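You operate a simulated robot arm through the tools that you are given. There is no shell and no other tool. Be economical: measure what you need, move in short steps, check, and stop when the job is done.

You are at the controls of a simulated robot arm. One attempt, no reset.

Task
Coat the black shoe's toe cap with black polish, then close the tin.
Fine: use the purple sponge and put it back.
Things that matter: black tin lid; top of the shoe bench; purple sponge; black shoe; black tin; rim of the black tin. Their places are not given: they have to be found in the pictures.

It is judged by the outcome, as a careful person would: the job done as asked, and still so three seconds after it is handed in. It fails if anything else is knocked over, pushed out of place, dropped, spilled or broken. Lids that push on must go on centred and level and be pressed home; caps that screw on are set level and turned clockwise until they are tight.

Robot
A 6-joint arm with a two-finger parallel gripper, fixed in place. Base frame: the origin is at the foot of the arm, x ahead of it, y to its left, z up; the work surface is at about z = 0. Readings come in m, degrees, newtons and seconds.
With the tool pointing down near the work surface it reaches from about 0.14 to 0.58 m from the base axis. Its first joint turns from -66.0 to 66.0 degrees. Payload 2.1 kg.
The tool frame sits at the grasp point between the pads (the TCP): z along the fingers, y along the line on which they close. The tips reach 0.03 m beyond it. Largest opening 0.094 m; finger width 0.028, thickness 0.01; the body of the gripper, 0.05 by 0.096 m, starts 0.055 m behind the TCP.
Orientation is told as [roll, pitch, yaw] about the base's x, y, z axes, in that order, counted from this pose: with the fingers straight down and closing along the base's y, the tool's x points along the base's -x, its y along +y and its z along -z.

Tools
- The arm moves only by the tool servo_tool. Its argument "motion" is one flat list of numbers, 7 for each row, row after row: the shift along the tool's x, y, z in m, then the turn, a rotation vector about the tool's x, y, z in degrees, then the opening in per cent of the stroke, from 0 (shut) to 100 (fully open). In form: [dx, dy, dz, rx, ry, rz, gripper, dx, dy, dz, rx, ry, rz, gripper, ...]. A call has 1 to 10 rows; each row is the pose to reach, as a shift and turn from the pose commanded when the call began, along the tool's axes at that moment. Each row takes 0.2 s and may step no farther than 0.05 m and 8.6 degrees from the row before; otherwise, or with a gripper value out of range, the whole call is refused. Where a pose cannot be reached the arm comes as near as it can. A force on the tool above 40 N (or 10 N above the force at the start of the call, whichever is more), or a blocked arm, ends the call early, and 0.2 s more pass. Each finger travels about 0.072 m/s and halts on what it meets, pressing with about 36 N; the grip force reading is that of the motor and also rises with nothing between the fingers. The clock runs only during rows and for 0.2 s after the last one: add rows that repeat a pose to give the fingers time. The reply holds the time, the measured pose of the TCP, the force on the tool along the base axes, the opening and the grip force, in the units named above and with some noise.
- Cameras (640 x 400 px; columns grow to the right, rows downward): "scene" is fixed at [0.0196, -0.355, 0.4803]; the picture's right is [0.98, -0.22, 0.00], its down [-0.13, -0.58, -0.80] and it looks along [0.17, 0.78, -0.60] (base axes); focal length 237 px, centre (320, 200). "wrist" rides on the gripper at [-0.037, 0, -0.058] in the tool frame; the picture's right is [0.00, -1.00, 0.00], its down [0.97, 0.00, -0.24] and it looks along [0.24, 0.00, 0.97] (tool axes); focal length 218 px, centre (320, 200).
- grab_frame(camera): a new picture of that camera. No time passes.
- locate(camera, pixels): for up to 12 pixels [column, row] of the newest picture of that camera ("zoom" is the newest enlarged one), the place [x, y, z] in the base frame of the surface seen there, good to about 0.002 m. No time passes.
- zoom(camera, box): a new picture of the part [left, top, right, bottom] of that camera's present view, enlarged. No time passes.
- finish_job(): hands the job in; it is judged then, once.

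Work in short steps. Measure before you move; look again where a grasp or a placing could have gone wrong, and mend it. You have 80 turns and 54 pictures in all, those below and enlarged ones among them. Open the gripper and draw the arm clear of the work before you hand the job in, unless the task says otherwise; then end with one line.

The tools are called after ">>>" as a command line: name --argument value ..., lists and objects as JSON in quotes. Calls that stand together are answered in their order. servo_tool: Moves the arm, as the interface text tells. Its arguments: {"type":"object","properties":{"motion":{"type":"array"}},"required":["motion"]} The other tools are called the same way: grab_frame (camera) takes a picture; locate (camera, pixels) gives the place of the surface under pixels of a picture; zoom (camera, box) takes an enlarged picture of a part of a camera's view; finish_job () hands the job in.

At the start:

```text
clock: 0.0
tool_pos: [0.3037, 0.0782, 0.3474]
ee_rot: [0.1, 0.0, 0.0]
force: [-0.4, -0.4, -0.2]
grip_width: 0.094
gripper_force: 0.1
```

scene: 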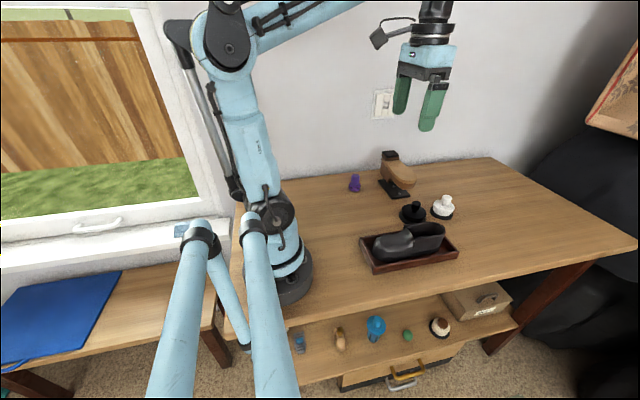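
wrist: 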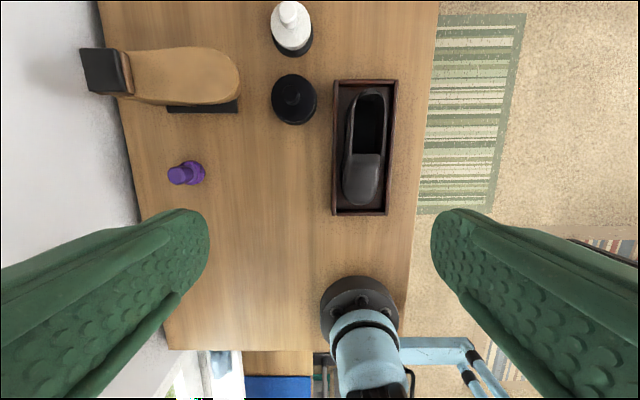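

I see the purple sponge near wrist (186,172), the black tin near (293,98), and the shoe in a tray at (365,150). I'll enlarge both views to see details.

>>> zoom --camera "scene" --box '[330, 140, 480, 280]'

>>> zoom --camera "wrist" --box '[150, 0, 420, 220]'

>>> locate --camera "wrist" --pixels '[[178, 175], [194, 172], [293, 98], [293, 120], [310, 98], [290, 12], [365, 165], [362, 190], [370, 120], [337, 210], [393, 85], [250, 200]]'

```text
2.86 times, centred on (405, 210) of scene
```

zoom: 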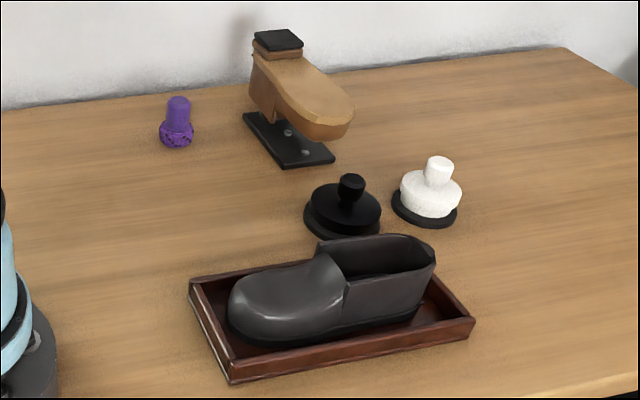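

```text
1.82 times, centred on (285, 110) of wrist
```

zoom: 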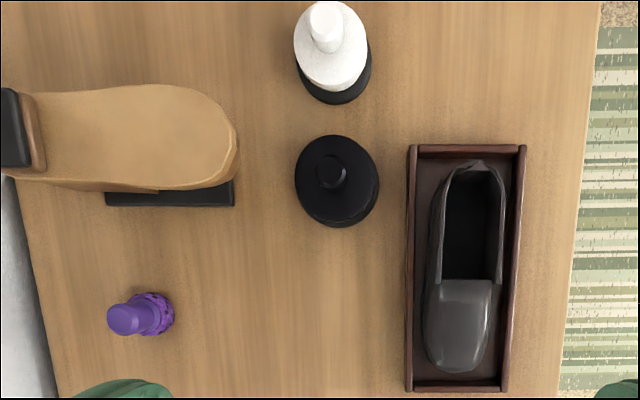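

```text
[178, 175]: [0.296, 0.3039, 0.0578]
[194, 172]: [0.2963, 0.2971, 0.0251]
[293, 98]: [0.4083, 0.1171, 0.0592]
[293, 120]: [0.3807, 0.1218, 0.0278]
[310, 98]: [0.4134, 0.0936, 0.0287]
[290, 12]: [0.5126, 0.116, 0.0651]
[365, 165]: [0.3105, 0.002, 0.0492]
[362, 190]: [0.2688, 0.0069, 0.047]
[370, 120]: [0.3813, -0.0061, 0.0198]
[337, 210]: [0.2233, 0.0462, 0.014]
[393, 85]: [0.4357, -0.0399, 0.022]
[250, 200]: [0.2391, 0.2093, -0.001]
```

The black tin sits at about (0.405, 0.115) and its lid has a knob on top reaching about 0.06 high. I move above it at a safe height for a close look.

>>> servo_tool --motion '[-0.026, 0.009, 0.04, 0, 0, 0, 100, -0.052, 0.018, 0.08, 0, 0, 0, 100, -0.078, 0.027, 0.12, 0, 0, 0, 100, -0.104, 0.036, 0.16, 0, 0, 0, 100, -0.104, 0.036, 0.175, 0, 0, 0, 100, -0.104, 0.036, 0.175, 0, 0, 0, 100]'

>>> grab_frame --camera "wrist"

```text
clock: 1.4
tool_pos: [0.4077, 0.1146, 0.1726]
ee_rot: [0.1, 0.1, 0.0]
force: [0.1, 0.5, -0.1]
grip_width: 0.0941
gripper_force: 0.0
```

```text
49 pictures are left
```

wrist: 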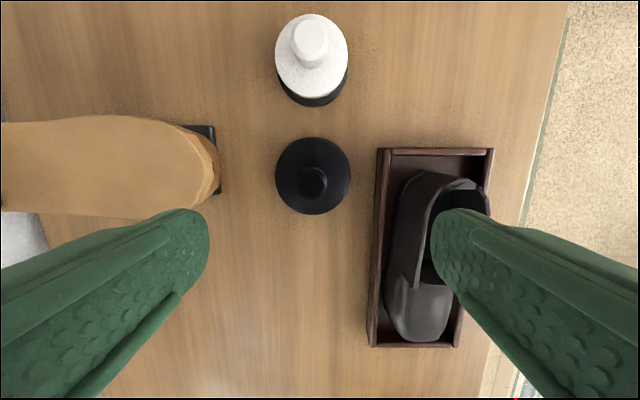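

The lid is at (313,175) with the knob at (313,183). I measure the knob, lid rim and tin.

>>> locate --camera "wrist" --pixels '[[313, 183], [302, 183], [324, 183], [313, 172], [313, 193], [280, 175], [345, 175], [313, 142], [313, 208], [290, 160], [313, 222], [310, 40]]'

>>> zoom --camera "wrist" --box '[260, 120, 370, 230]'

>>> zoom --camera "scene" --box '[380, 180, 470, 240]'

```text
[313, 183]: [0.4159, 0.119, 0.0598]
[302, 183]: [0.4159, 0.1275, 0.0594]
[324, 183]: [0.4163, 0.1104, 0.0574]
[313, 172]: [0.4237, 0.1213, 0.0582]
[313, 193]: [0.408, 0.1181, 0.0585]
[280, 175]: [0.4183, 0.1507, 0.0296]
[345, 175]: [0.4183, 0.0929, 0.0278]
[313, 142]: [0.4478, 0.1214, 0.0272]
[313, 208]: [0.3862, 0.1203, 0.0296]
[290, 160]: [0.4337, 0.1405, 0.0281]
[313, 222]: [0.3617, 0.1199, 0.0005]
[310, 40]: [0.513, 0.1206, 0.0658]
```

```text
3.64 times, centred on (315, 175) of wrist
```

zoom: 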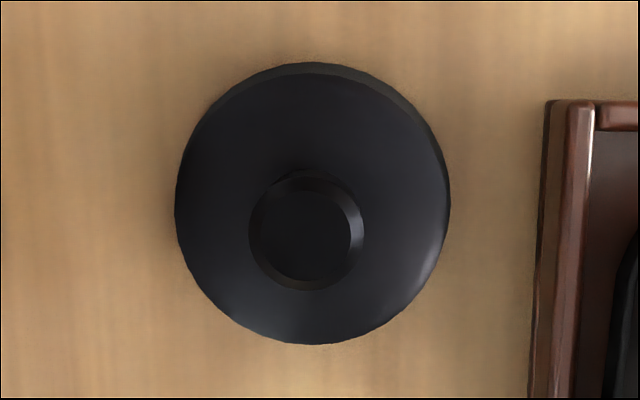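

```text
6.67 times, centred on (425, 210) of scene
```

zoom: 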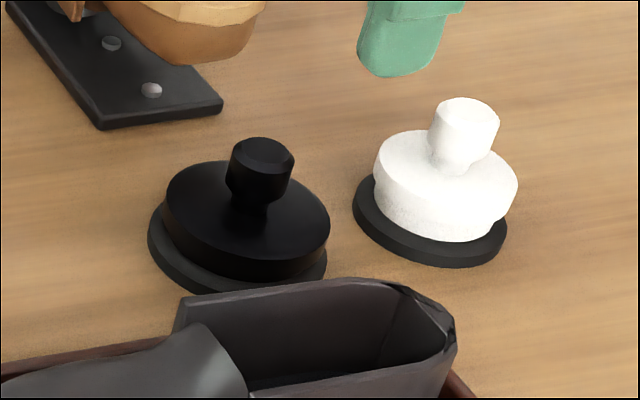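

The lid's knob is centred near (0.4165, 0.1195), with its top at 0.0595 and the lid face at about 0.029. I half-close the gripper and lower it so the tips straddle the knob just above the lid.

>>> servo_tool --motion '[-0.009, 0.005, 0.0, 0, 0, 0, 70, -0.009, 0.005, 0.03, 0, 0, 0, 55, -0.009, 0.005, 0.06, 0, 0, 0, 55, -0.009, 0.005, 0.09, 0, 0, 0, 55, -0.009, 0.005, 0.106, 0, 0, 0, 55, -0.009, 0.005, 0.106, 0, 0, 0, 55]'

>>> grab_frame --camera "wrist"

```text
clock: 2.8
tool_pos: [0.4171, 0.1187, 0.067]
ee_rot: [0.2, 0.0, 0.0]
force: [0.3, -0.2, -0.5]
grip_width: 0.0519
gripper_force: 0.1
```

```text
46 pictures are left
```

wrist: 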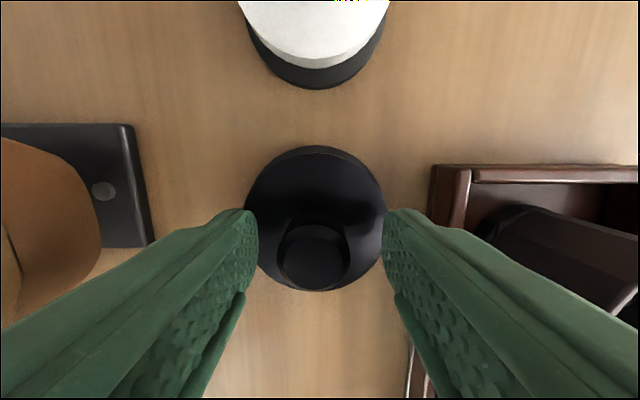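

The knob at column 313 sits about 2 mm left of the finger middle, so I shift slightly, close on it, and hold.

>>> servo_tool --motion '[0, 0.0018, 0.002, 0, 0, 0, 55, 0, 0.0018, 0.002, 0, 0, 0, 30, 0, 0.0018, 0.002, 0, 0, 0, 10, 0, 0.0018, 0.002, 0, 0, 0, 10, 0, 0.0018, 0.002, 0, 0, 0, 10]'

>>> servo_tool --motion '[0, 0, -0.003, 0, 0, 0, 10, 0, 0, -0.008, 0, 0, 0, 10, 0, 0, -0.015, 0, 0, 0, 10, 0, 0, -0.03, 0, 0, 0, 10, 0, 0, -0.05, 0, 0, 0, 10]'

>>> grab_frame --camera "scene"

```text
clock: 4.0
tool_pos: [0.4157, 0.1223, 0.0653]
ee_rot: [0.2, -0.1, 0.2]
force: [0.8, 3.6, -1.6]
grip_width: 0.0246
gripper_force: 35.9
```

```text
clock: 5.2
tool_pos: [0.4159, 0.122, 0.1141]
ee_rot: [0.1, 0.0, 0.1]
force: [0.0, -0.1, -0.5]
grip_width: 0.0095
gripper_force: 0.1
```

```text
45 pictures are left
```

scene: 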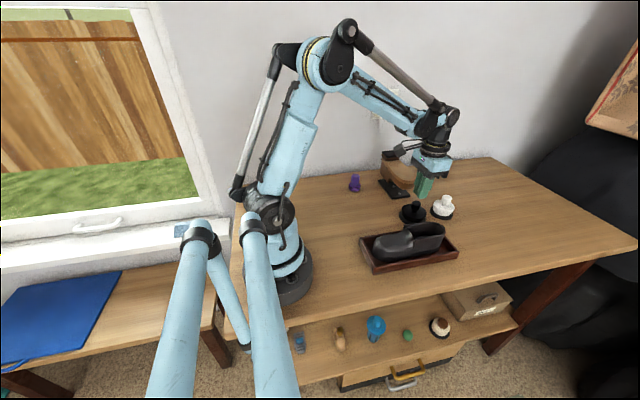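

The opening fell to 0.0095, so the fingers slipped off the knob. I look at the lid's state before trying again.

>>> zoom --camera "scene" --box '[380, 180, 470, 240]'

>>> zoom --camera "wrist" --box '[220, 100, 420, 300]'

```text
6.67 times, centred on (425, 210) of scene
```

zoom: 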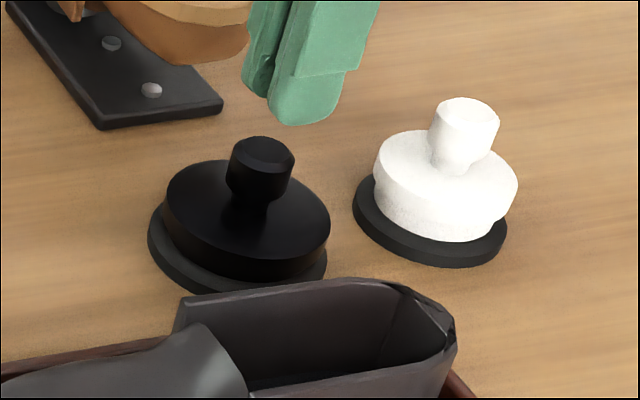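

```text
2.00 times, centred on (320, 200) of wrist
```

zoom: 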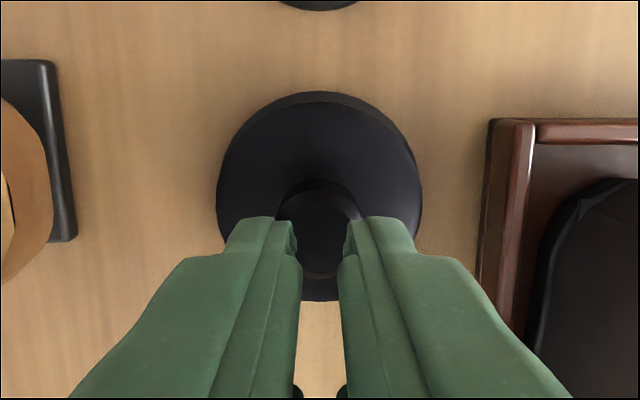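

The lid hasn't moved. I check the knob's x centre against the finger line.

>>> locate --camera "zoom" --pixels '[[319, 225], [319, 202], [319, 265], [319, 186], [319, 120], [319, 98], [230, 190], [408, 190], [319, 296]]'

>>> zoom --camera "scene" --box '[395, 195, 435, 230]'

```text
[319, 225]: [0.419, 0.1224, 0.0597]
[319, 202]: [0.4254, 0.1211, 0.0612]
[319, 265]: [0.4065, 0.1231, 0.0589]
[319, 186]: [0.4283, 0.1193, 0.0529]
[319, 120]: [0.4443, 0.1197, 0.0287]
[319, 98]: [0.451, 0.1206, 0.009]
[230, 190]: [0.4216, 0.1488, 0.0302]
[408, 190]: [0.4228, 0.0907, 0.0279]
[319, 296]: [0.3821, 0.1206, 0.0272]
```

```text
11.43 times, centred on (415, 212) of scene
```

zoom: 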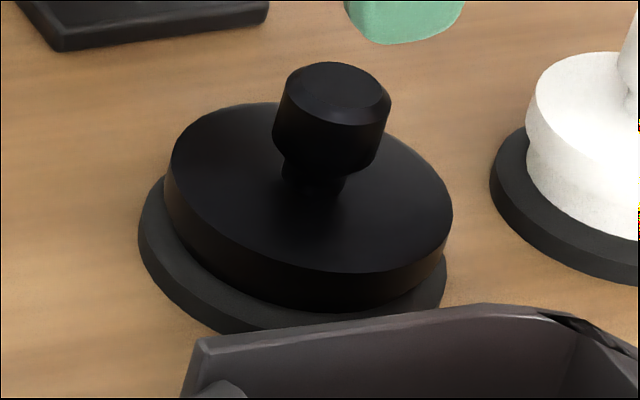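

The lid is held firmly and the knob is centred near (0.4175, 0.121). I'll regrip deeper and pull in tiny steps, watching the force.

>>> servo_tool --motion '[0, 0, 0, 0, 0, 0, 55, -0.001, -0.001, 0.0, 0, 0, 0, 55, -0.001, -0.001, 0.03, 0, 0, 0, 55, -0.001, -0.001, 0.0505, 0, 0, 0, 55, -0.001, -0.001, 0.0505, 0, 0, 0, 55, -0.001, -0.001, 0.0505, 0, 0, 0, 20, -0.001, -0.001, 0.0505, 0, 0, 0, 0, -0.001, -0.001, 0.0505, 0, 0, 0, 0, -0.001, -0.001, 0.0505, 0, 0, 0, 0]'

>>> servo_tool --motion '[0, 0, -0.001, 0, 0, 0, 0, 0, 0, -0.002, 0, 0, 0, 0]'

```text
clock: 7.2
tool_pos: [0.4167, 0.121, 0.0628]
ee_rot: [0.1, -0.1, 0.0]
force: [-0.6, 7.5, -1.1]
grip_width: 0.0251
gripper_force: 36.0
```

```text
clock: 7.8
tool_pos: [0.4182, 0.1203, 0.066]
ee_rot: [0.0, 0.1, 0.1]
force: [-2.1, 12.9, -1.2]
grip_width: 0.025
gripper_force: 36.3
```

Vertical force is still small, but a side force of +13 N in y shows I'm slightly too far toward -y. I ease +y and keep pulling gently.

>>> servo_tool --motion '[0, 0.0012, 0, 0, 0, 0, 0, 0, 0.0012, -0.001, 0, 0, 0, 0, 0, 0.0012, -0.002, 0, 0, 0, 0]'

>>> servo_tool --motion '[0, 0, -0.0015, 0, 0, 0, 0, 0, 0, -0.003, 0, 0, 0, 0]'

>>> zoom --camera "scene" --box '[380, 180, 470, 240]'

```text
clock: 8.6
tool_pos: [0.4175, 0.1208, 0.0686]
ee_rot: [-0.1, -0.1, -0.1]
force: [-0.4, -1.0, 0.2]
grip_width: 0.0245
gripper_force: 35.9
```

```text
clock: 9.2
tool_pos: [0.4177, 0.1216, 0.0718]
ee_rot: [0.1, 0.0, -0.1]
force: [0.1, 0.0, 1.1]
grip_width: 0.0245
gripper_force: 36.4
```

```text
6.67 times, centred on (425, 210) of scene
```

zoom: 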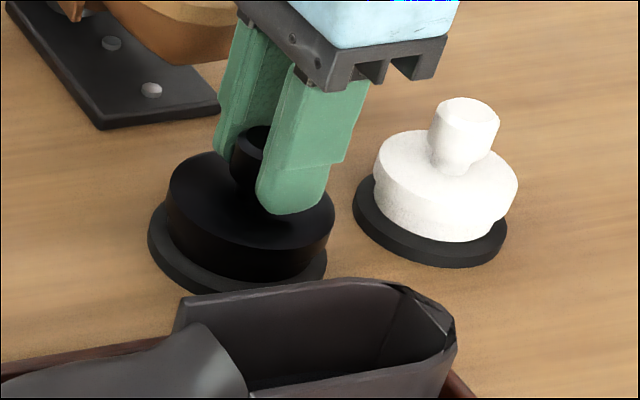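

The lid is rising with the gripper and little force, so I continue upward slowly.

>>> servo_tool --motion '[0, 0, -0.002, 0, 0, 0, 0, 0, 0, -0.004, 0, 0, 0, 0, 0, 0, -0.007, 0, 0, 0, 0, 0, 0, -0.012, 0, 0, 0, 0, 0, 0, -0.02, 0, 0, 0, 0, 0, 0, -0.03, 0, 0, 0, 0]'

>>> zoom --camera "scene" --box '[370, 160, 470, 240]'

```text
clock: 10.6
tool_pos: [0.4173, 0.122, 0.1016]
ee_rot: [0.1, 0.0, 0.0]
force: [-0.5, 0.2, -0.8]
grip_width: 0.0245
gripper_force: 36.0
```

```text
5.00 times, centred on (420, 200) of scene
```

zoom: 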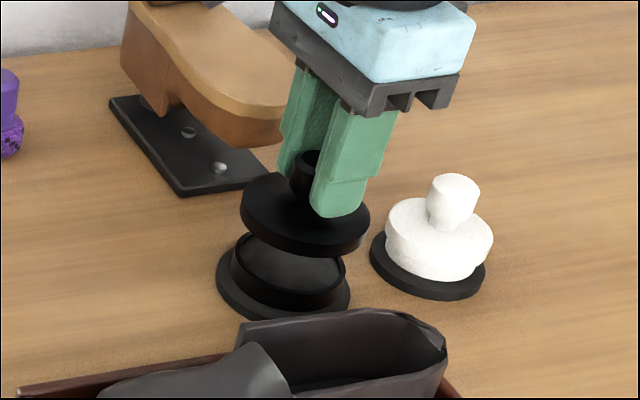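

The lid is off and held at the knob. I raise it a little, carry it toward the robot in x, then to about (0.30, 0.155) over bare bench.

>>> servo_tool --motion '[0, 0, -0.02, 0, 0, 0, 0, 0.02, 0, -0.03, 0, 0, 0, 0, 0.05, 0, -0.03, 0, 0, 0, 0, 0.085, 0, -0.03, 0, 0, 0, 0, 0.117, 0.01, -0.03, 0, 0, 0, 0, 0.117, 0.033, -0.03, 0, 0, 0, 0, 0.117, 0.033, -0.03, 0, 0, 0, 0]'

>>> grab_frame --camera "wrist"

>>> zoom --camera "scene" --box '[330, 140, 480, 280]'

```text
clock: 12.2
tool_pos: [0.2988, 0.1562, 0.1308]
ee_rot: [0.0, -0.1, 0.1]
force: [-0.1, -0.4, -0.2]
grip_width: 0.0245
gripper_force: 36.1
```

```text
39 pictures are left
```

wrist: 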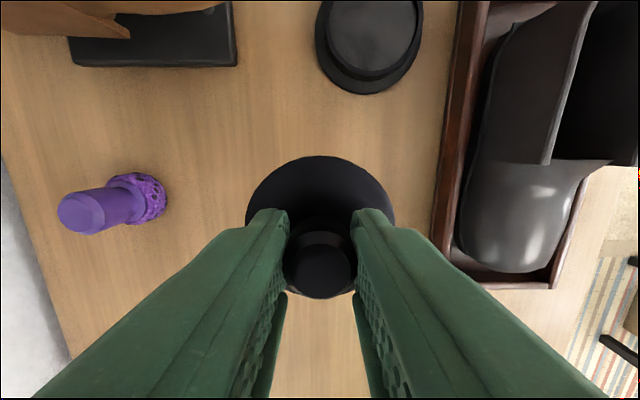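

```text
2.86 times, centred on (405, 210) of scene
```

zoom: 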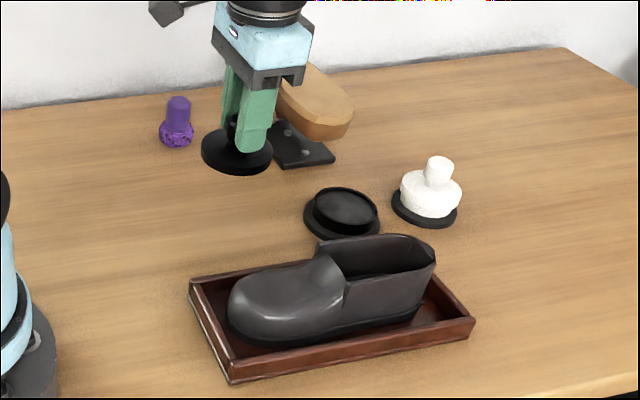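

Bare bench is below the lid. I lower it to near contact, and meanwhile measure tin, shoe and sponge from this wrist view.

>>> locate --camera "wrist" --pixels '[[370, 40], [370, 70], [325, 40], [415, 40], [80, 213], [150, 195], [160, 197], [510, 225], [510, 190], [480, 225], [545, 225], [510, 265]]'

>>> servo_tool --motion '[0, 0, 0.03, 0, 0, 0, 0, 0, 0, 0.055, 0, 0, 0, 0, 0, 0, 0.069, 0, 0, 0, 0, 0, 0, 0.072, 0, 0, 0, 0, 0, 0, 0.074, 0, 0, 0, 0]'

```text
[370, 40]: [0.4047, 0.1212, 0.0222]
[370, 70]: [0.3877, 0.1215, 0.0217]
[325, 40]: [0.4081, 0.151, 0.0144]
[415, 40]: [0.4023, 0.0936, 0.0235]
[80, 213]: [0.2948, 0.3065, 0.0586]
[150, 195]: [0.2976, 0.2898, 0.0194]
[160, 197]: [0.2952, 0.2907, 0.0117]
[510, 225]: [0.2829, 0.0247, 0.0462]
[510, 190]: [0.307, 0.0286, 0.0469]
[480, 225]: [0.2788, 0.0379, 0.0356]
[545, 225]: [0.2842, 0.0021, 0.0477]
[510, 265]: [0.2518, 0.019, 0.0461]
```

```text
clock: 13.4
tool_pos: [0.3004, 0.1553, 0.0576]
ee_rot: [0.0, 0.0, -0.1]
force: [-0.3, 0.5, -0.4]
grip_width: 0.0246
gripper_force: 36.0
```

No contact yet at 0.0576; I continue in millimetre steps.

>>> servo_tool --motion '[0, 0, 0.0015, 0, 0, 0, 0, 0, 0, 0.003, 0, 0, 0, 0, 0, 0, 0.004, 0, 0, 0, 0]'

>>> zoom --camera "scene" --box '[360, 160, 420, 220]'

```text
clock: 14.2
tool_pos: [0.302, 0.1556, 0.0531]
ee_rot: [0.2, 0.0, 0.0]
force: [0.1, 0.6, -0.9]
grip_width: 0.0249
gripper_force: 36.0
```

```text
6.67 times, centred on (390, 190) of scene
```

zoom: 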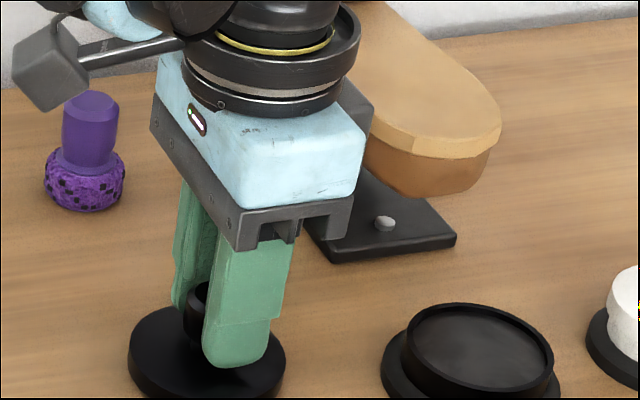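

Very close to the bench but no contact force; I take a few more one-millimetre steps.

>>> servo_tool --motion '[0, 0, 0.001, 0, 0, 0, 0, 0, 0, 0.002, 0, 0, 0, 0]'

>>> servo_tool --motion '[0, 0, 0.001, 0, 0, 0, 0, 0, 0, 0.002, 0, 0, 0, 0]'

```text
clock: 14.8
tool_pos: [0.3001, 0.1542, 0.051]
ee_rot: [0.1, 0.0, 0.0]
force: [0.1, 0.2, 0.1]
grip_width: 0.0245
gripper_force: 36.0
```

```text
clock: 15.4
tool_pos: [0.2998, 0.1548, 0.049]
ee_rot: [0.1, -0.1, 0.0]
force: [-0.3, -0.3, -0.8]
grip_width: 0.0246
gripper_force: 36.5
```

>>> servo_tool --motion '[0, 0, 0.001, 0, 0, 0, 0, 0, 0, 0.002, 0, 0, 0, 0]'

>>> zoom --camera "scene" --box '[365, 180, 405, 220]'

```text
clock: 16.0
tool_pos: [0.3012, 0.155, 0.0477]
ee_rot: [0.0, -0.1, 0.0]
force: [1.2, -2.7, 39.6]
grip_width: 0.0249
gripper_force: 36.0
```

```text
10.00 times, centred on (385, 200) of scene
```

zoom: 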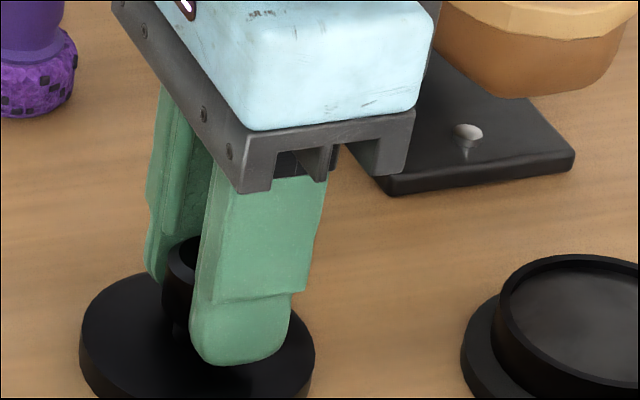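

Contact with the bench (40 N). I ease up 1 mm, open, and rise clear, then look at the sponge from above.

>>> servo_tool --motion '[0, 0, -0.001, 0, 0, 0, 0, 0, 0, -0.001, 0, 0, 0, 30, 0, 0, -0.001, 0, 0, 0, 55, 0, 0, -0.001, 0, 0, 0, 55, 0, 0, -0.03, 0, 0, 0, 55, 0, 0, -0.07, 0, 0, 0, 55, 0, 0, -0.1, 0, 0, 0, 55]'

>>> servo_tool --motion '[0, 0.045, 0, 0, 0, 0, 55, 0, 0.09, 0, 0, 0, 0, 55, 0, 0.135, 0, 0, 0, 0, 55, 0, 0.135, 0, 0, 0, 0, 55]'

>>> grab_frame --camera "wrist"

```text
clock: 17.6
tool_pos: [0.3008, 0.1538, 0.1476]
ee_rot: [0.0, 0.1, 0.0]
force: [0.1, 0.1, -0.1]
grip_width: 0.0517
gripper_force: 0.0
```

```text
clock: 18.6
tool_pos: [0.2998, 0.2915, 0.1466]
ee_rot: [0.1, 0.1, 0.0]
force: [-0.7, -0.2, -0.5]
grip_width: 0.0516
gripper_force: 0.1
```

```text
35 pictures are left
```

wrist: 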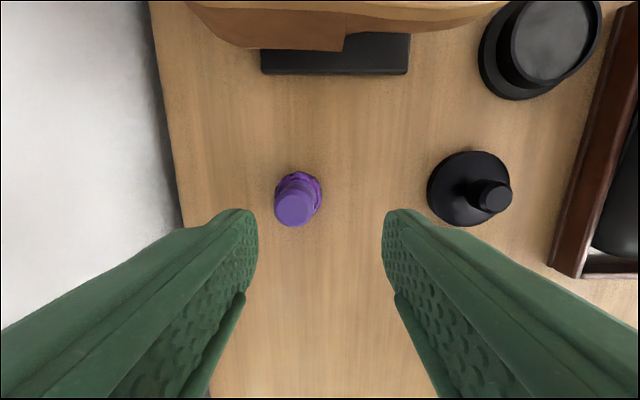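

The lid stands level on the bench at (470,188). The sponge handle top shows at (295,208); I measure it.

>>> locate --camera "wrist" --pixels '[[295, 208], [280, 208], [310, 208], [295, 195], [295, 220], [318, 195], [300, 175], [200, 120], [170, 150], [490, 197], [335, 60], [300, 40]]'

>>> zoom --camera "wrist" --box '[250, 150, 350, 240]'

>>> zoom --camera "scene" --box '[335, 160, 375, 200]'

```text
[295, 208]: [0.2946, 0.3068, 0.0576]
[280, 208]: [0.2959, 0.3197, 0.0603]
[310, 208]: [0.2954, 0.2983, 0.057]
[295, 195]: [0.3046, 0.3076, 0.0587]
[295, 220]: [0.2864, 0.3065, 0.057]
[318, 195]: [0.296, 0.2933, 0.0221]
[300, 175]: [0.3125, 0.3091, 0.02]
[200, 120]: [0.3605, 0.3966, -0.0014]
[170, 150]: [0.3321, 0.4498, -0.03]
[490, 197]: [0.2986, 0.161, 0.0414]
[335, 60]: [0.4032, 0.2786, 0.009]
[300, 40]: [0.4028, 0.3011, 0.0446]
```

```text
4.44 times, centred on (300, 195) of wrist
```

zoom: 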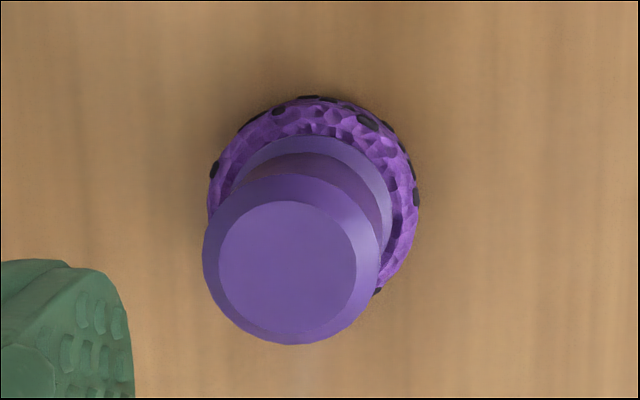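

```text
10.00 times, centred on (355, 180) of scene
```

zoom: 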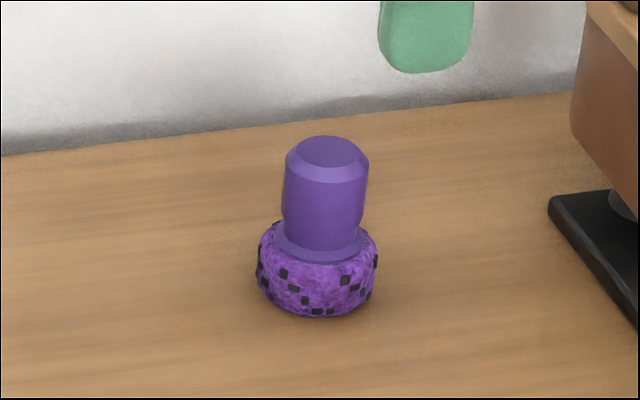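

The sponge handle is centred at (0.2955, 0.308), top 0.058. I descend so the tips straddle the handle down to about 0.029.

>>> servo_tool --motion '[0.004, 0.0165, 0, 0, 0, 0, 55, 0.004, 0.0165, 0.04, 0, 0, 0, 55, 0.004, 0.0165, 0.075, 0, 0, 0, 55, 0.004, 0.0165, 0.0875, 0, 0, 0, 55, 0.004, 0.0165, 0.0875, 0, 0, 0, 55]'

>>> grab_frame --camera "wrist"

```text
clock: 19.8
tool_pos: [0.2969, 0.3077, 0.06]
ee_rot: [0.1, 0.0, 0.0]
force: [0.6, 0.0, 0.3]
grip_width: 0.0519
gripper_force: 0.0
```

```text
32 pictures are left
```

wrist: 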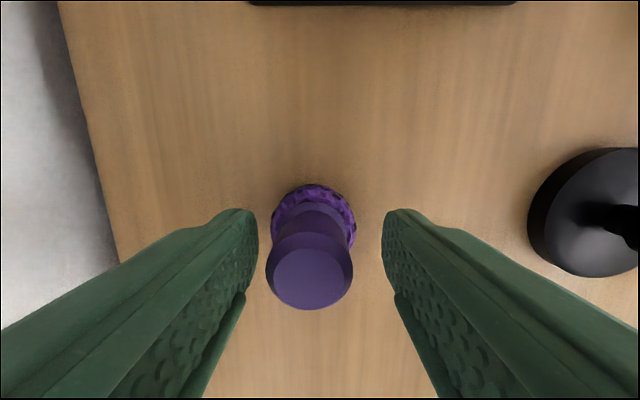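

The handle at (309,278) is 3 mm toward +y of the finger middle; I correct and close.

>>> servo_tool --motion '[0.001, 0.003, 0.001, 0, 0, 0, 55, 0.001, 0.003, 0.001, 0, 0, 0, 35, 0.001, 0.003, 0.001, 0, 0, 0, 10, 0.001, 0.003, 0.001, 0, 0, 0, 0, 0.001, 0.003, 0.001, 0, 0, 0, 0, 0.001, 0.003, 0.001, 0, 0, 0, 0]'

>>> servo_tool --motion '[0, 0, -0.003, 0, 0, 0, 0, 0, 0, -0.01, 0, 0, 0, 0, 0, 0, -0.03, 0, 0, 0, 0, 0, 0, -0.06, 0, 0, 0, 0, 0, 0, -0.07, 0, 0, 0, 0]'

>>> zoom --camera "scene" --box '[330, 130, 420, 200]'

```text
clock: 21.2
tool_pos: [0.2962, 0.3092, 0.0593]
ee_rot: [0.2, 0.0, 0.0]
force: [0.1, -0.1, 0.1]
grip_width: 0.0275
gripper_force: 35.3
```

```text
clock: 22.4
tool_pos: [0.2964, 0.3117, 0.1292]
ee_rot: [0.1, 0.0, 0.0]
force: [0.2, 1.2, -0.3]
grip_width: 0.0275
gripper_force: 35.6
```

```text
5.71 times, centred on (375, 165) of scene
```

zoom: 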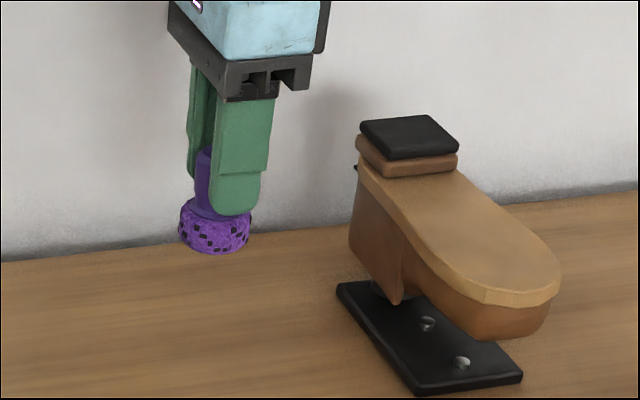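

The sponge is held cleanly. I raise it and travel in y past the lid to y=0.121, then on in x to above the open tin.

>>> servo_tool --motion '[0, -0.03, -0.02, 0, 0, 0, 0, 0, -0.075, -0.025, 0, 0, 0, 0, 0, -0.12, -0.025, 0, 0, 0, 0, 0, -0.165, -0.025, 0, 0, 0, 0, -0.01, -0.19, -0.025, 0, 0, 0, 0, -0.05, -0.19, -0.025, 0, 0, 0, 0, -0.09, -0.19, -0.025, 0, 0, 0, 0, -0.1205, -0.19, -0.025, 0, 0, 0, 0, -0.1205, -0.19, -0.015, 0, 0, 0, 0, -0.1205, -0.19, -0.005, 0, 0, 0, 0]'

>>> grab_frame --camera "wrist"

>>> zoom --camera "scene" --box '[370, 160, 470, 240]'

```text
clock: 24.6
tool_pos: [0.4171, 0.1182, 0.1344]
ee_rot: [0.2, 0.1, 0.0]
force: [-0.6, -0.5, 0.2]
grip_width: 0.0276
gripper_force: 36.0
```

```text
30 pictures are left
```

wrist: 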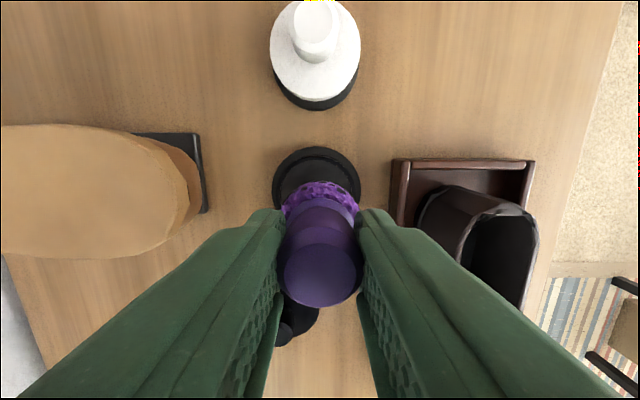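

```text
5.00 times, centred on (420, 200) of scene
```

zoom: 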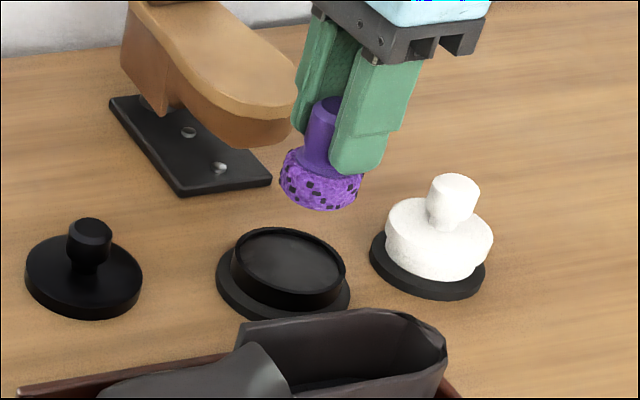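

I check the tin's rim edges, then will lower the sponge to the polish.

>>> locate --camera "wrist" --pixels '[[276, 180], [357, 180], [316, 151], [316, 165], [316, 172]]'

>>> locate --camera "zoom" --pixels '[[233, 255], [344, 275], [285, 230], [292, 262], [278, 292], [255, 262], [325, 265], [287, 302]]'

```text
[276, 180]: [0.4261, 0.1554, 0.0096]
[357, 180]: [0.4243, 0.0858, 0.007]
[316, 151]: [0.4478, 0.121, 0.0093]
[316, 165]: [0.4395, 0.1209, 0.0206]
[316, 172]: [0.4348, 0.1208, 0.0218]
```

```text
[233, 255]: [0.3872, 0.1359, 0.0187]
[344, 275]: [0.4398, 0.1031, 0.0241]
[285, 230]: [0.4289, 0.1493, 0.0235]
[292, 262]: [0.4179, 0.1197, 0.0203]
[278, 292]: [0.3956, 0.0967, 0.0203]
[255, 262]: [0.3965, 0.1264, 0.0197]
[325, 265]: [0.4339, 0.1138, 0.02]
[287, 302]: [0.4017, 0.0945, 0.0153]
```

The polish surface is at about z=0.020 inside a rim at 0.024, with the tin centred at (0.4165, 0.1206). I lower the sponge to just above it, then ease to contact.

>>> servo_tool --motion '[0.0005, 0.002, 0.02, 0, 0, 0, 0, 0.0005, 0.002, 0.04, 0, 0, 0, 0, 0.0005, 0.002, 0.05, 0, 0, 0, 0, 0.0005, 0.002, 0.053, 0, 0, 0, 0, 0.0005, 0.002, 0.055, 0, 0, 0, 0]'

>>> servo_tool --motion '[0, 0, 0.001, 0, 0, 0, 0, 0, 0, 0.002, 0, 0, 0, 0]'

```text
clock: 25.8
tool_pos: [0.4154, 0.1215, 0.0794]
ee_rot: [0.0, 0.0, 0.1]
force: [-0.8, -2.0, 24.9]
grip_width: 0.0272
gripper_force: 36.1
```

```text
clock: 26.4
tool_pos: [0.4172, 0.1213, 0.0762]
ee_rot: [0.1, 0.1, 0.0]
force: [-3.5, -1.7, 29.9]
grip_width: 0.0274
gripper_force: 36.1
```

The sponge is pressed on the polish (about 25–30 N). I ease 1 mm, make a small twist to load it, then lift and look.

>>> servo_tool --motion '[0, 0, -0.001, 0, 0, 0, 0, 0, 0, -0.001, 0, 0, 7, 0, 0, 0, -0.001, 0, 0, 0, 0, 0, 0, -0.001, 0, 0, -7, 0, 0, 0, -0.001, 0, 0, 0, 0, 0, 0, -0.01, 0, 0, 0, 0, 0, 0, -0.04, 0, 0, 0, 0, 0, 0, -0.07, 0, 0, 0, 0]'

>>> zoom --camera "scene" --box '[370, 150, 470, 240]'

```text
clock: 28.2
tool_pos: [0.4146, 0.1205, 0.1467]
ee_rot: [0.2, 0.0, -0.1]
force: [0.2, 0.9, 0.4]
grip_width: 0.0275
gripper_force: 35.5
```

```text
4.44 times, centred on (420, 195) of scene
```

zoom: 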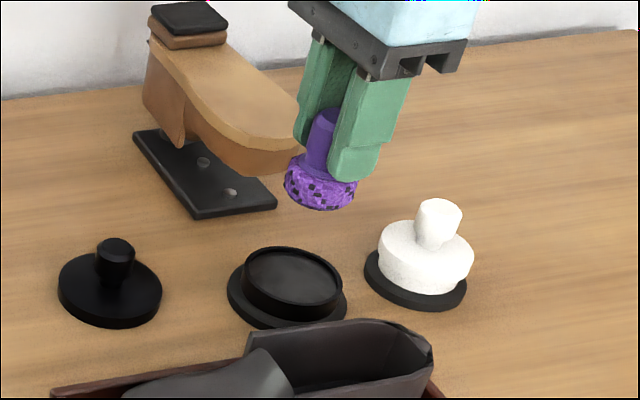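

The tin didn't move and the sponge's lower edge looks darker. Now I map the toe cap surface from the scene view.

>>> zoom --camera "scene" --box '[355, 215, 465, 280]'

```text
5.82 times, centred on (410, 248) of scene
```

zoom: 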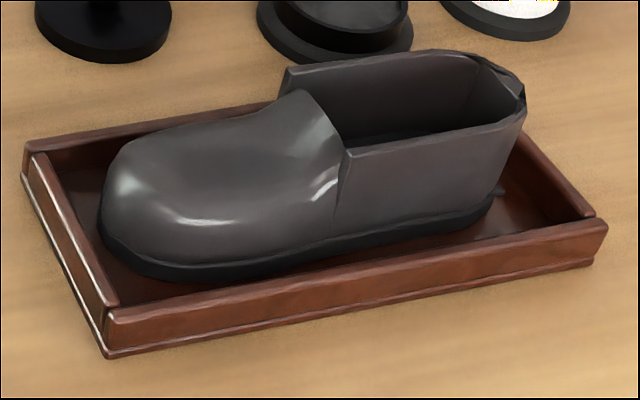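

>>> locate --camera "zoom" --pixels '[[130, 165], [165, 145], [200, 125], [235, 122], [280, 115], [150, 185], [190, 170], [230, 160], [280, 150], [190, 210], [240, 205], [300, 190]]'

>>> locate --camera "zoom" --pixels '[[110, 200], [130, 225], [180, 245], [250, 240], [320, 120], [320, 160], [300, 95], [120, 185], [60, 140], [110, 300], [160, 140], [325, 210]]'

```text
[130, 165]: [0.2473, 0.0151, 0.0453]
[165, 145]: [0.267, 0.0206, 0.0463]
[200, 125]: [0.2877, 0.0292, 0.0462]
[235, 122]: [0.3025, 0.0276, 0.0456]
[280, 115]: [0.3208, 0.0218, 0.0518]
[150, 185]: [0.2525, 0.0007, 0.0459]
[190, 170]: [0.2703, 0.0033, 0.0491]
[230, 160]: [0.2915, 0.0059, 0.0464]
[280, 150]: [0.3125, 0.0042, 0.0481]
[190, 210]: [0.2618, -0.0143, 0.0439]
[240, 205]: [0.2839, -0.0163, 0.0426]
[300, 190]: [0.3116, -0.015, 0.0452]
```

```text
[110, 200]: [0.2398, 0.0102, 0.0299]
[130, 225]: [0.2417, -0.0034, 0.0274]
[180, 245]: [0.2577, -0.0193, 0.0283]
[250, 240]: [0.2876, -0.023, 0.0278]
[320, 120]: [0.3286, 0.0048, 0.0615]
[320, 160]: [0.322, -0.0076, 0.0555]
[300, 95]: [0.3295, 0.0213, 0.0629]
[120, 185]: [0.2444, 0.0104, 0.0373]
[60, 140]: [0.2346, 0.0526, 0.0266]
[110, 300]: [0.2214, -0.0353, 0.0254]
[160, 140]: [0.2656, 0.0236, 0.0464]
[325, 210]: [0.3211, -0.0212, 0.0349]
```

The toe cap spans x 0.245–0.315, y −0.02…0.03, with its top at z≈0.046. I carry the sponge above its middle and lower to just over contact.

>>> servo_tool --motion '[0.034, -0.028, 0, 0, 0, 0, 0, 0.068, -0.056, 0, 0, 0, 0, 0, 0.102, -0.084, 0, 0, 0, 0, 0, 0.1365, -0.1135, 0, 0, 0, 0, 0, 0.1365, -0.1135, 0.02, 0, 0, 0, 0, 0.1365, -0.1135, 0.034, 0, 0, 0, 0, 0.1365, -0.1135, 0.037, 0, 0, 0, 0]'

>>> grab_frame --camera "wrist"

>>> zoom --camera "scene" --box '[350, 190, 470, 280]'

```text
clock: 29.8
tool_pos: [0.2793, 0.0071, 0.1088]
ee_rot: [0.1, 0.0, 0.0]
force: [-0.5, 0.9, 0.2]
grip_width: 0.0275
gripper_force: 35.9
```

```text
26 pictures are left
```

wrist: 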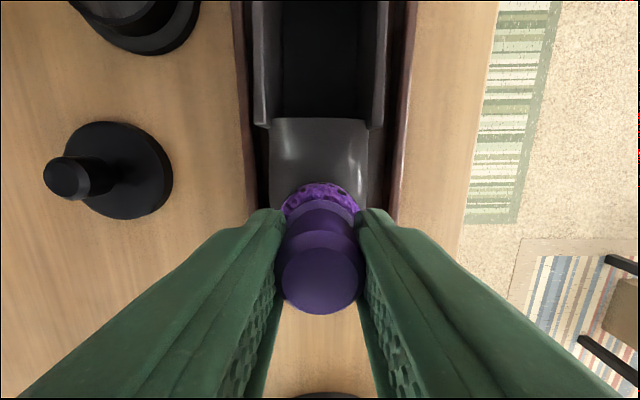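

```text
4.44 times, centred on (410, 235) of scene
```

zoom: 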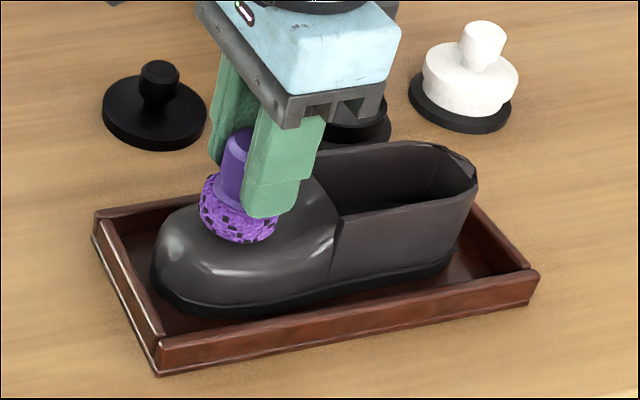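

The sponge is centred over the toe cap just above the surface. I lower in 1 mm steps to light contact.

>>> servo_tool --motion '[0, 0, 0.001, 0, 0, 0, 0, 0, 0, 0.002, 0, 0, 0, 0, 0, 0, 0.003, 0, 0, 0, 0]'

>>> servo_tool --motion '[0, 0, 0.001, 0, 0, 0, 0]'

```text
clock: 30.6
tool_pos: [0.2798, 0.0066, 0.1075]
ee_rot: [0.1, 0.0, 0.0]
force: [-0.4, 0.3, -0.3]
grip_width: 0.0272
gripper_force: 35.7
```

```text
clock: 31.0
tool_pos: [0.2803, 0.0075, 0.1067]
ee_rot: [0.1, 0.0, 0.0]
force: [-0.6, -1.9, -0.7]
grip_width: 0.027
gripper_force: 35.9
```

>>> servo_tool --motion '[0, 0, 0.001, 0, 0, 0, 0, 0, 0, 0.001, 0, 0, 0, 0]'

>>> servo_tool --motion '[0, 0, 0.001, 0, 0, 0, 0, 0, 0, 0.001, 0, 0, 0, 0]'

```text
clock: 31.6
tool_pos: [0.2798, 0.0076, 0.1048]
ee_rot: [0.1, 0.0, 0.0]
force: [0.0, 0.0, -0.9]
grip_width: 0.0272
gripper_force: 35.4
```

```text
clock: 32.2
tool_pos: [0.281, 0.0081, 0.103]
ee_rot: [0.1, 0.0, -0.1]
force: [-0.1, -0.6, 0.3]
grip_width: 0.0274
gripper_force: 36.3
```

Still no contact at 0.103; I continue in 1 mm steps.

>>> servo_tool --motion '[0, 0, 0.001, 0, 0, 0, 0, 0, 0, 0.001, 0, 0, 0, 0]'

>>> servo_tool --motion '[0, 0, 0.001, 0, 0, 0, 0, 0, 0, 0.001, 0, 0, 0, 0]'

>>> zoom --camera "scene" --box '[370, 210, 430, 270]'

```text
clock: 32.8
tool_pos: [0.281, 0.007, 0.1024]
ee_rot: [0.1, 0.0, 0.2]
force: [-0.5, 2.9, 18.1]
grip_width: 0.0274
gripper_force: 36.5
```

```text
clock: 33.4
tool_pos: [0.2804, 0.0064, 0.1015]
ee_rot: [0.1, 0.0, 0.0]
force: [-3.6, 1.9, 28.4]
grip_width: 0.0274
gripper_force: 35.5
```

```text
6.67 times, centred on (400, 240) of scene
```

zoom: 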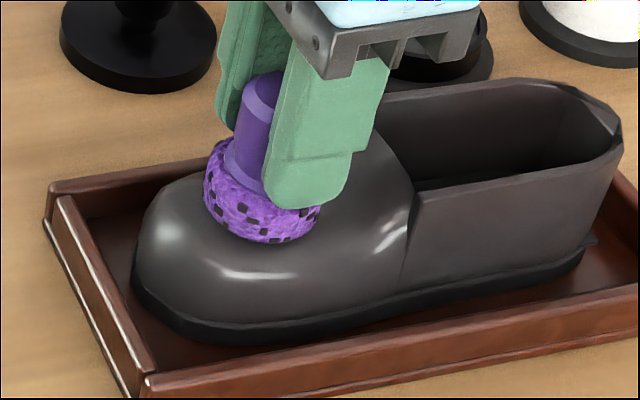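

Contact at 18–28 N. I ease 1 mm and wipe gently toward the toe tip and back, watching that the shoe stays.

>>> servo_tool --motion '[0, 0, -0.001, 0, 0, 0, 0, 0.007, 0, -0.001, 0, 0, 0, 0, 0.014, 0, -0.001, 0, 0, 0, 0, 0.021, 0, -0.0005, 0, 0, 0, 0, 0.026, 0, 0, 0, 0, 0, 0, 0.018, 0, -0.001, 0, 0, 0, 0, 0.009, 0, -0.001, 0, 0, 0, 0, 0, 0, -0.001, 0, 0, 0, 0, -0.008, 0, -0.001, 0, 0, 0, 0, -0.016, 0, -0.001, 0, 0, 0, 0]'

>>> zoom --camera "scene" --box '[355, 205, 465, 280]'

```text
clock: 35.6
tool_pos: [0.2957, 0.0053, 0.103]
ee_rot: [0.2, 0.0, -0.1]
force: [-4.4, -0.2, 3.3]
grip_width: 0.0272
gripper_force: 35.6
```

```text
5.33 times, centred on (410, 242) of scene
```

zoom: 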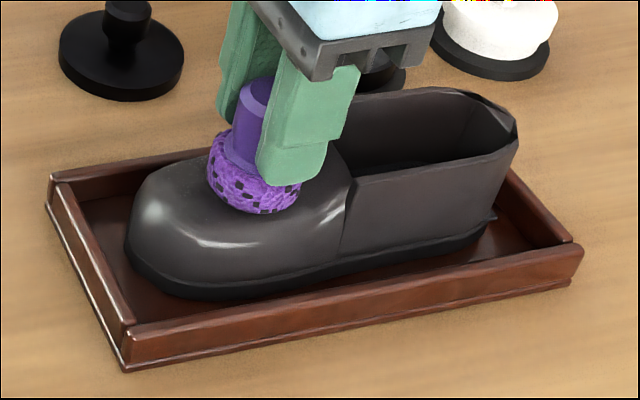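

The shoe hasn't moved. I lift and back off along +y a bit to check whether a coat is showing on the cap.

>>> servo_tool --motion '[0, 0, -0.02, 0, 0, 0, 0, 0, 0.0, -0.05, 0, 0, 0, 0, 0.03, 0.03, -0.07, 0, 0, 0, 0, 0.05, 0.07, -0.08, 0, 0, 0, 0, 0.05, 0.07, -0.08, 0, 0, 0, 0]'

>>> zoom --camera "scene" --box '[355, 215, 465, 280]'

>>> grab_frame --camera "wrist"

```text
clock: 36.8
tool_pos: [0.2429, 0.0767, 0.1836]
ee_rot: [0.1, -0.1, 0.1]
force: [-0.7, -1.3, -0.1]
grip_width: 0.0274
gripper_force: 36.4
```

```text
5.82 times, centred on (410, 248) of scene
```

zoom: 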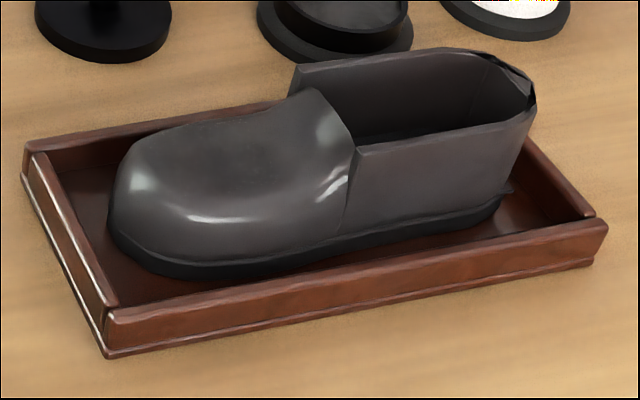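

```text
21 pictures are left
```

wrist: 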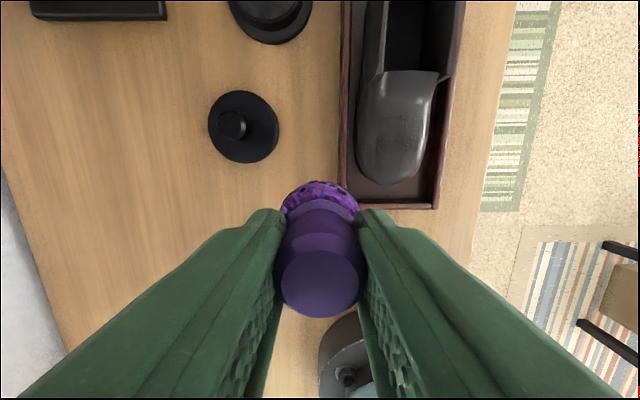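

The shoe shifted only ~2 mm; a dark band seems to run down the middle of the cap. I enlarge the wrist view to see coverage.

>>> zoom --camera "wrist" --box '[340, 50, 450, 215]'

>>> locate --camera "wrist" --pixels '[[398, 80], [398, 100], [398, 120], [398, 140], [395, 160], [392, 180], [375, 120], [418, 120], [368, 140], [415, 150], [365, 120], [430, 100]]'

```text
2.42 times, centred on (395, 132) of wrist
```

zoom: 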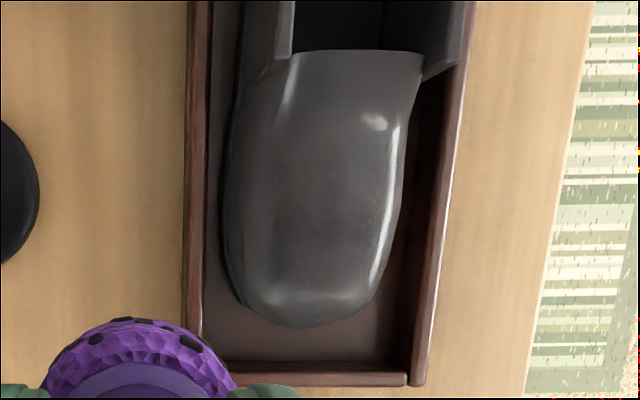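

```text
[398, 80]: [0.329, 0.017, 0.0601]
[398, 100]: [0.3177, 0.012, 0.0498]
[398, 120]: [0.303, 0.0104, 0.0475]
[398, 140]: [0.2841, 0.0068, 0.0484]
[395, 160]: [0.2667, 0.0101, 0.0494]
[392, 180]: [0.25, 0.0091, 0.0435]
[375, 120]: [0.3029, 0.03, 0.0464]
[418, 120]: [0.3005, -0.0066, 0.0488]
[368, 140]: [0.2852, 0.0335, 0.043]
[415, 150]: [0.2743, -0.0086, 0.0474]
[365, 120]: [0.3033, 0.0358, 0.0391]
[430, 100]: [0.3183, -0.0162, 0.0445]
```

A faint dark band covers the middle; the cap spans y −0.013…0.036. I next do the left lane (y≈0.023), coming down from above at x≈0.30.

>>> servo_tool --motion '[-0.02, -0.02, 0, 0, 0, 0, 0, -0.054, -0.054, 0.01, 0, 0, 0, 0, -0.054, -0.054, 0.05, 0, 0, 0, 0, -0.054, -0.054, 0.076, 0, 0, 0, 0, -0.054, -0.054, 0.08, 0, 0, 0, 0, -0.054, -0.054, 0.081, 0, 0, 0, 0]'

>>> servo_tool --motion '[0, 0, 0.001, 0, 0, 0, 0]'

```text
clock: 38.1
tool_pos: [0.2989, 0.0222, 0.102]
ee_rot: [0.0, 0.2, 0.0]
force: [-5.5, -1.1, 14.1]
grip_width: 0.0273
gripper_force: 35.3
stopped in row 6: the force on the tool passed its limit (the readings are from after the stop); the commanded pose is now the measured one
```

```text
clock: 38.5
tool_pos: [0.2968, 0.0216, 0.1005]
ee_rot: [-0.1, 0.3, 0.0]
force: [-8.3, 0.1, 22.0]
grip_width: 0.0272
gripper_force: 36.8
```

Good contact (22 N). I wipe forward to the tip and back, lightly.

>>> servo_tool --motion '[0.008, 0, 0, 0, 0, 0, 0, 0.016, 0, 0, 0, 0, 0, 0, 0.024, 0, 0.0, 0, 0, 0, 0, 0.032, 0, 0.0005, 0, 0, 0, 0, 0.04, -0.003, 0.001, 0, 0, 0, 0, 0.04, -0.003, 0.001, 0, 0, 0, 0, 0.03, 0, 0, 0, 0, 0, 0, 0.02, 0.003, 0, 0, 0, 0, 0, 0.01, 0.003, 0, 0, 0, 0, 0, 0.003, 0.003, 0, 0, 0, 0, 0]'

>>> servo_tool --motion '[0, 0, -0.012, 0, 0, 0, 0, 0, -0.014, -0.012, 0, 0, 0, 0, 0, -0.029, -0.012, 0, 0, 0, 0, 0, -0.029, -0.003, 0, 0, 0, 0, 0, -0.029, -0.001, 0, 0, 0, 0]'

```text
clock: 40.8
tool_pos: [0.2956, 0.0256, 0.0991]
ee_rot: [0.0, 0.4, 0.0]
force: [-8.6, 0.4, 11.6]
grip_width: 0.0274
gripper_force: 35.5
```

```text
clock: 42.0
tool_pos: [0.2972, -0.0038, 0.1016]
ee_rot: [0.0, 0.1, 0.0]
force: [-0.1, 0.2, -0.2]
grip_width: 0.0274
gripper_force: 35.9
```

Now the right lane at y≈−0.004: I lower to light contact.

>>> servo_tool --motion '[0, 0, 0.001, 0, 0, 0, 0, 0, 0, 0.002, 0, 0, 0, 0]'

>>> servo_tool --motion '[0, 0, 0.001, 0, 0, 0, 0]'

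```text
clock: 42.5
tool_pos: [0.2962, -0.0031, 0.0998]
ee_rot: [0.0, 0.1, 0.0]
force: [-2.6, -1.4, 22.4]
grip_width: 0.0273
gripper_force: 36.1
```

```text
clock: 43.0
tool_pos: [0.2958, -0.0031, 0.1004]
ee_rot: [-0.1, 0.2, 0.0]
force: [-4.7, -2.7, 27.0]
grip_width: 0.0273
gripper_force: 35.8
```

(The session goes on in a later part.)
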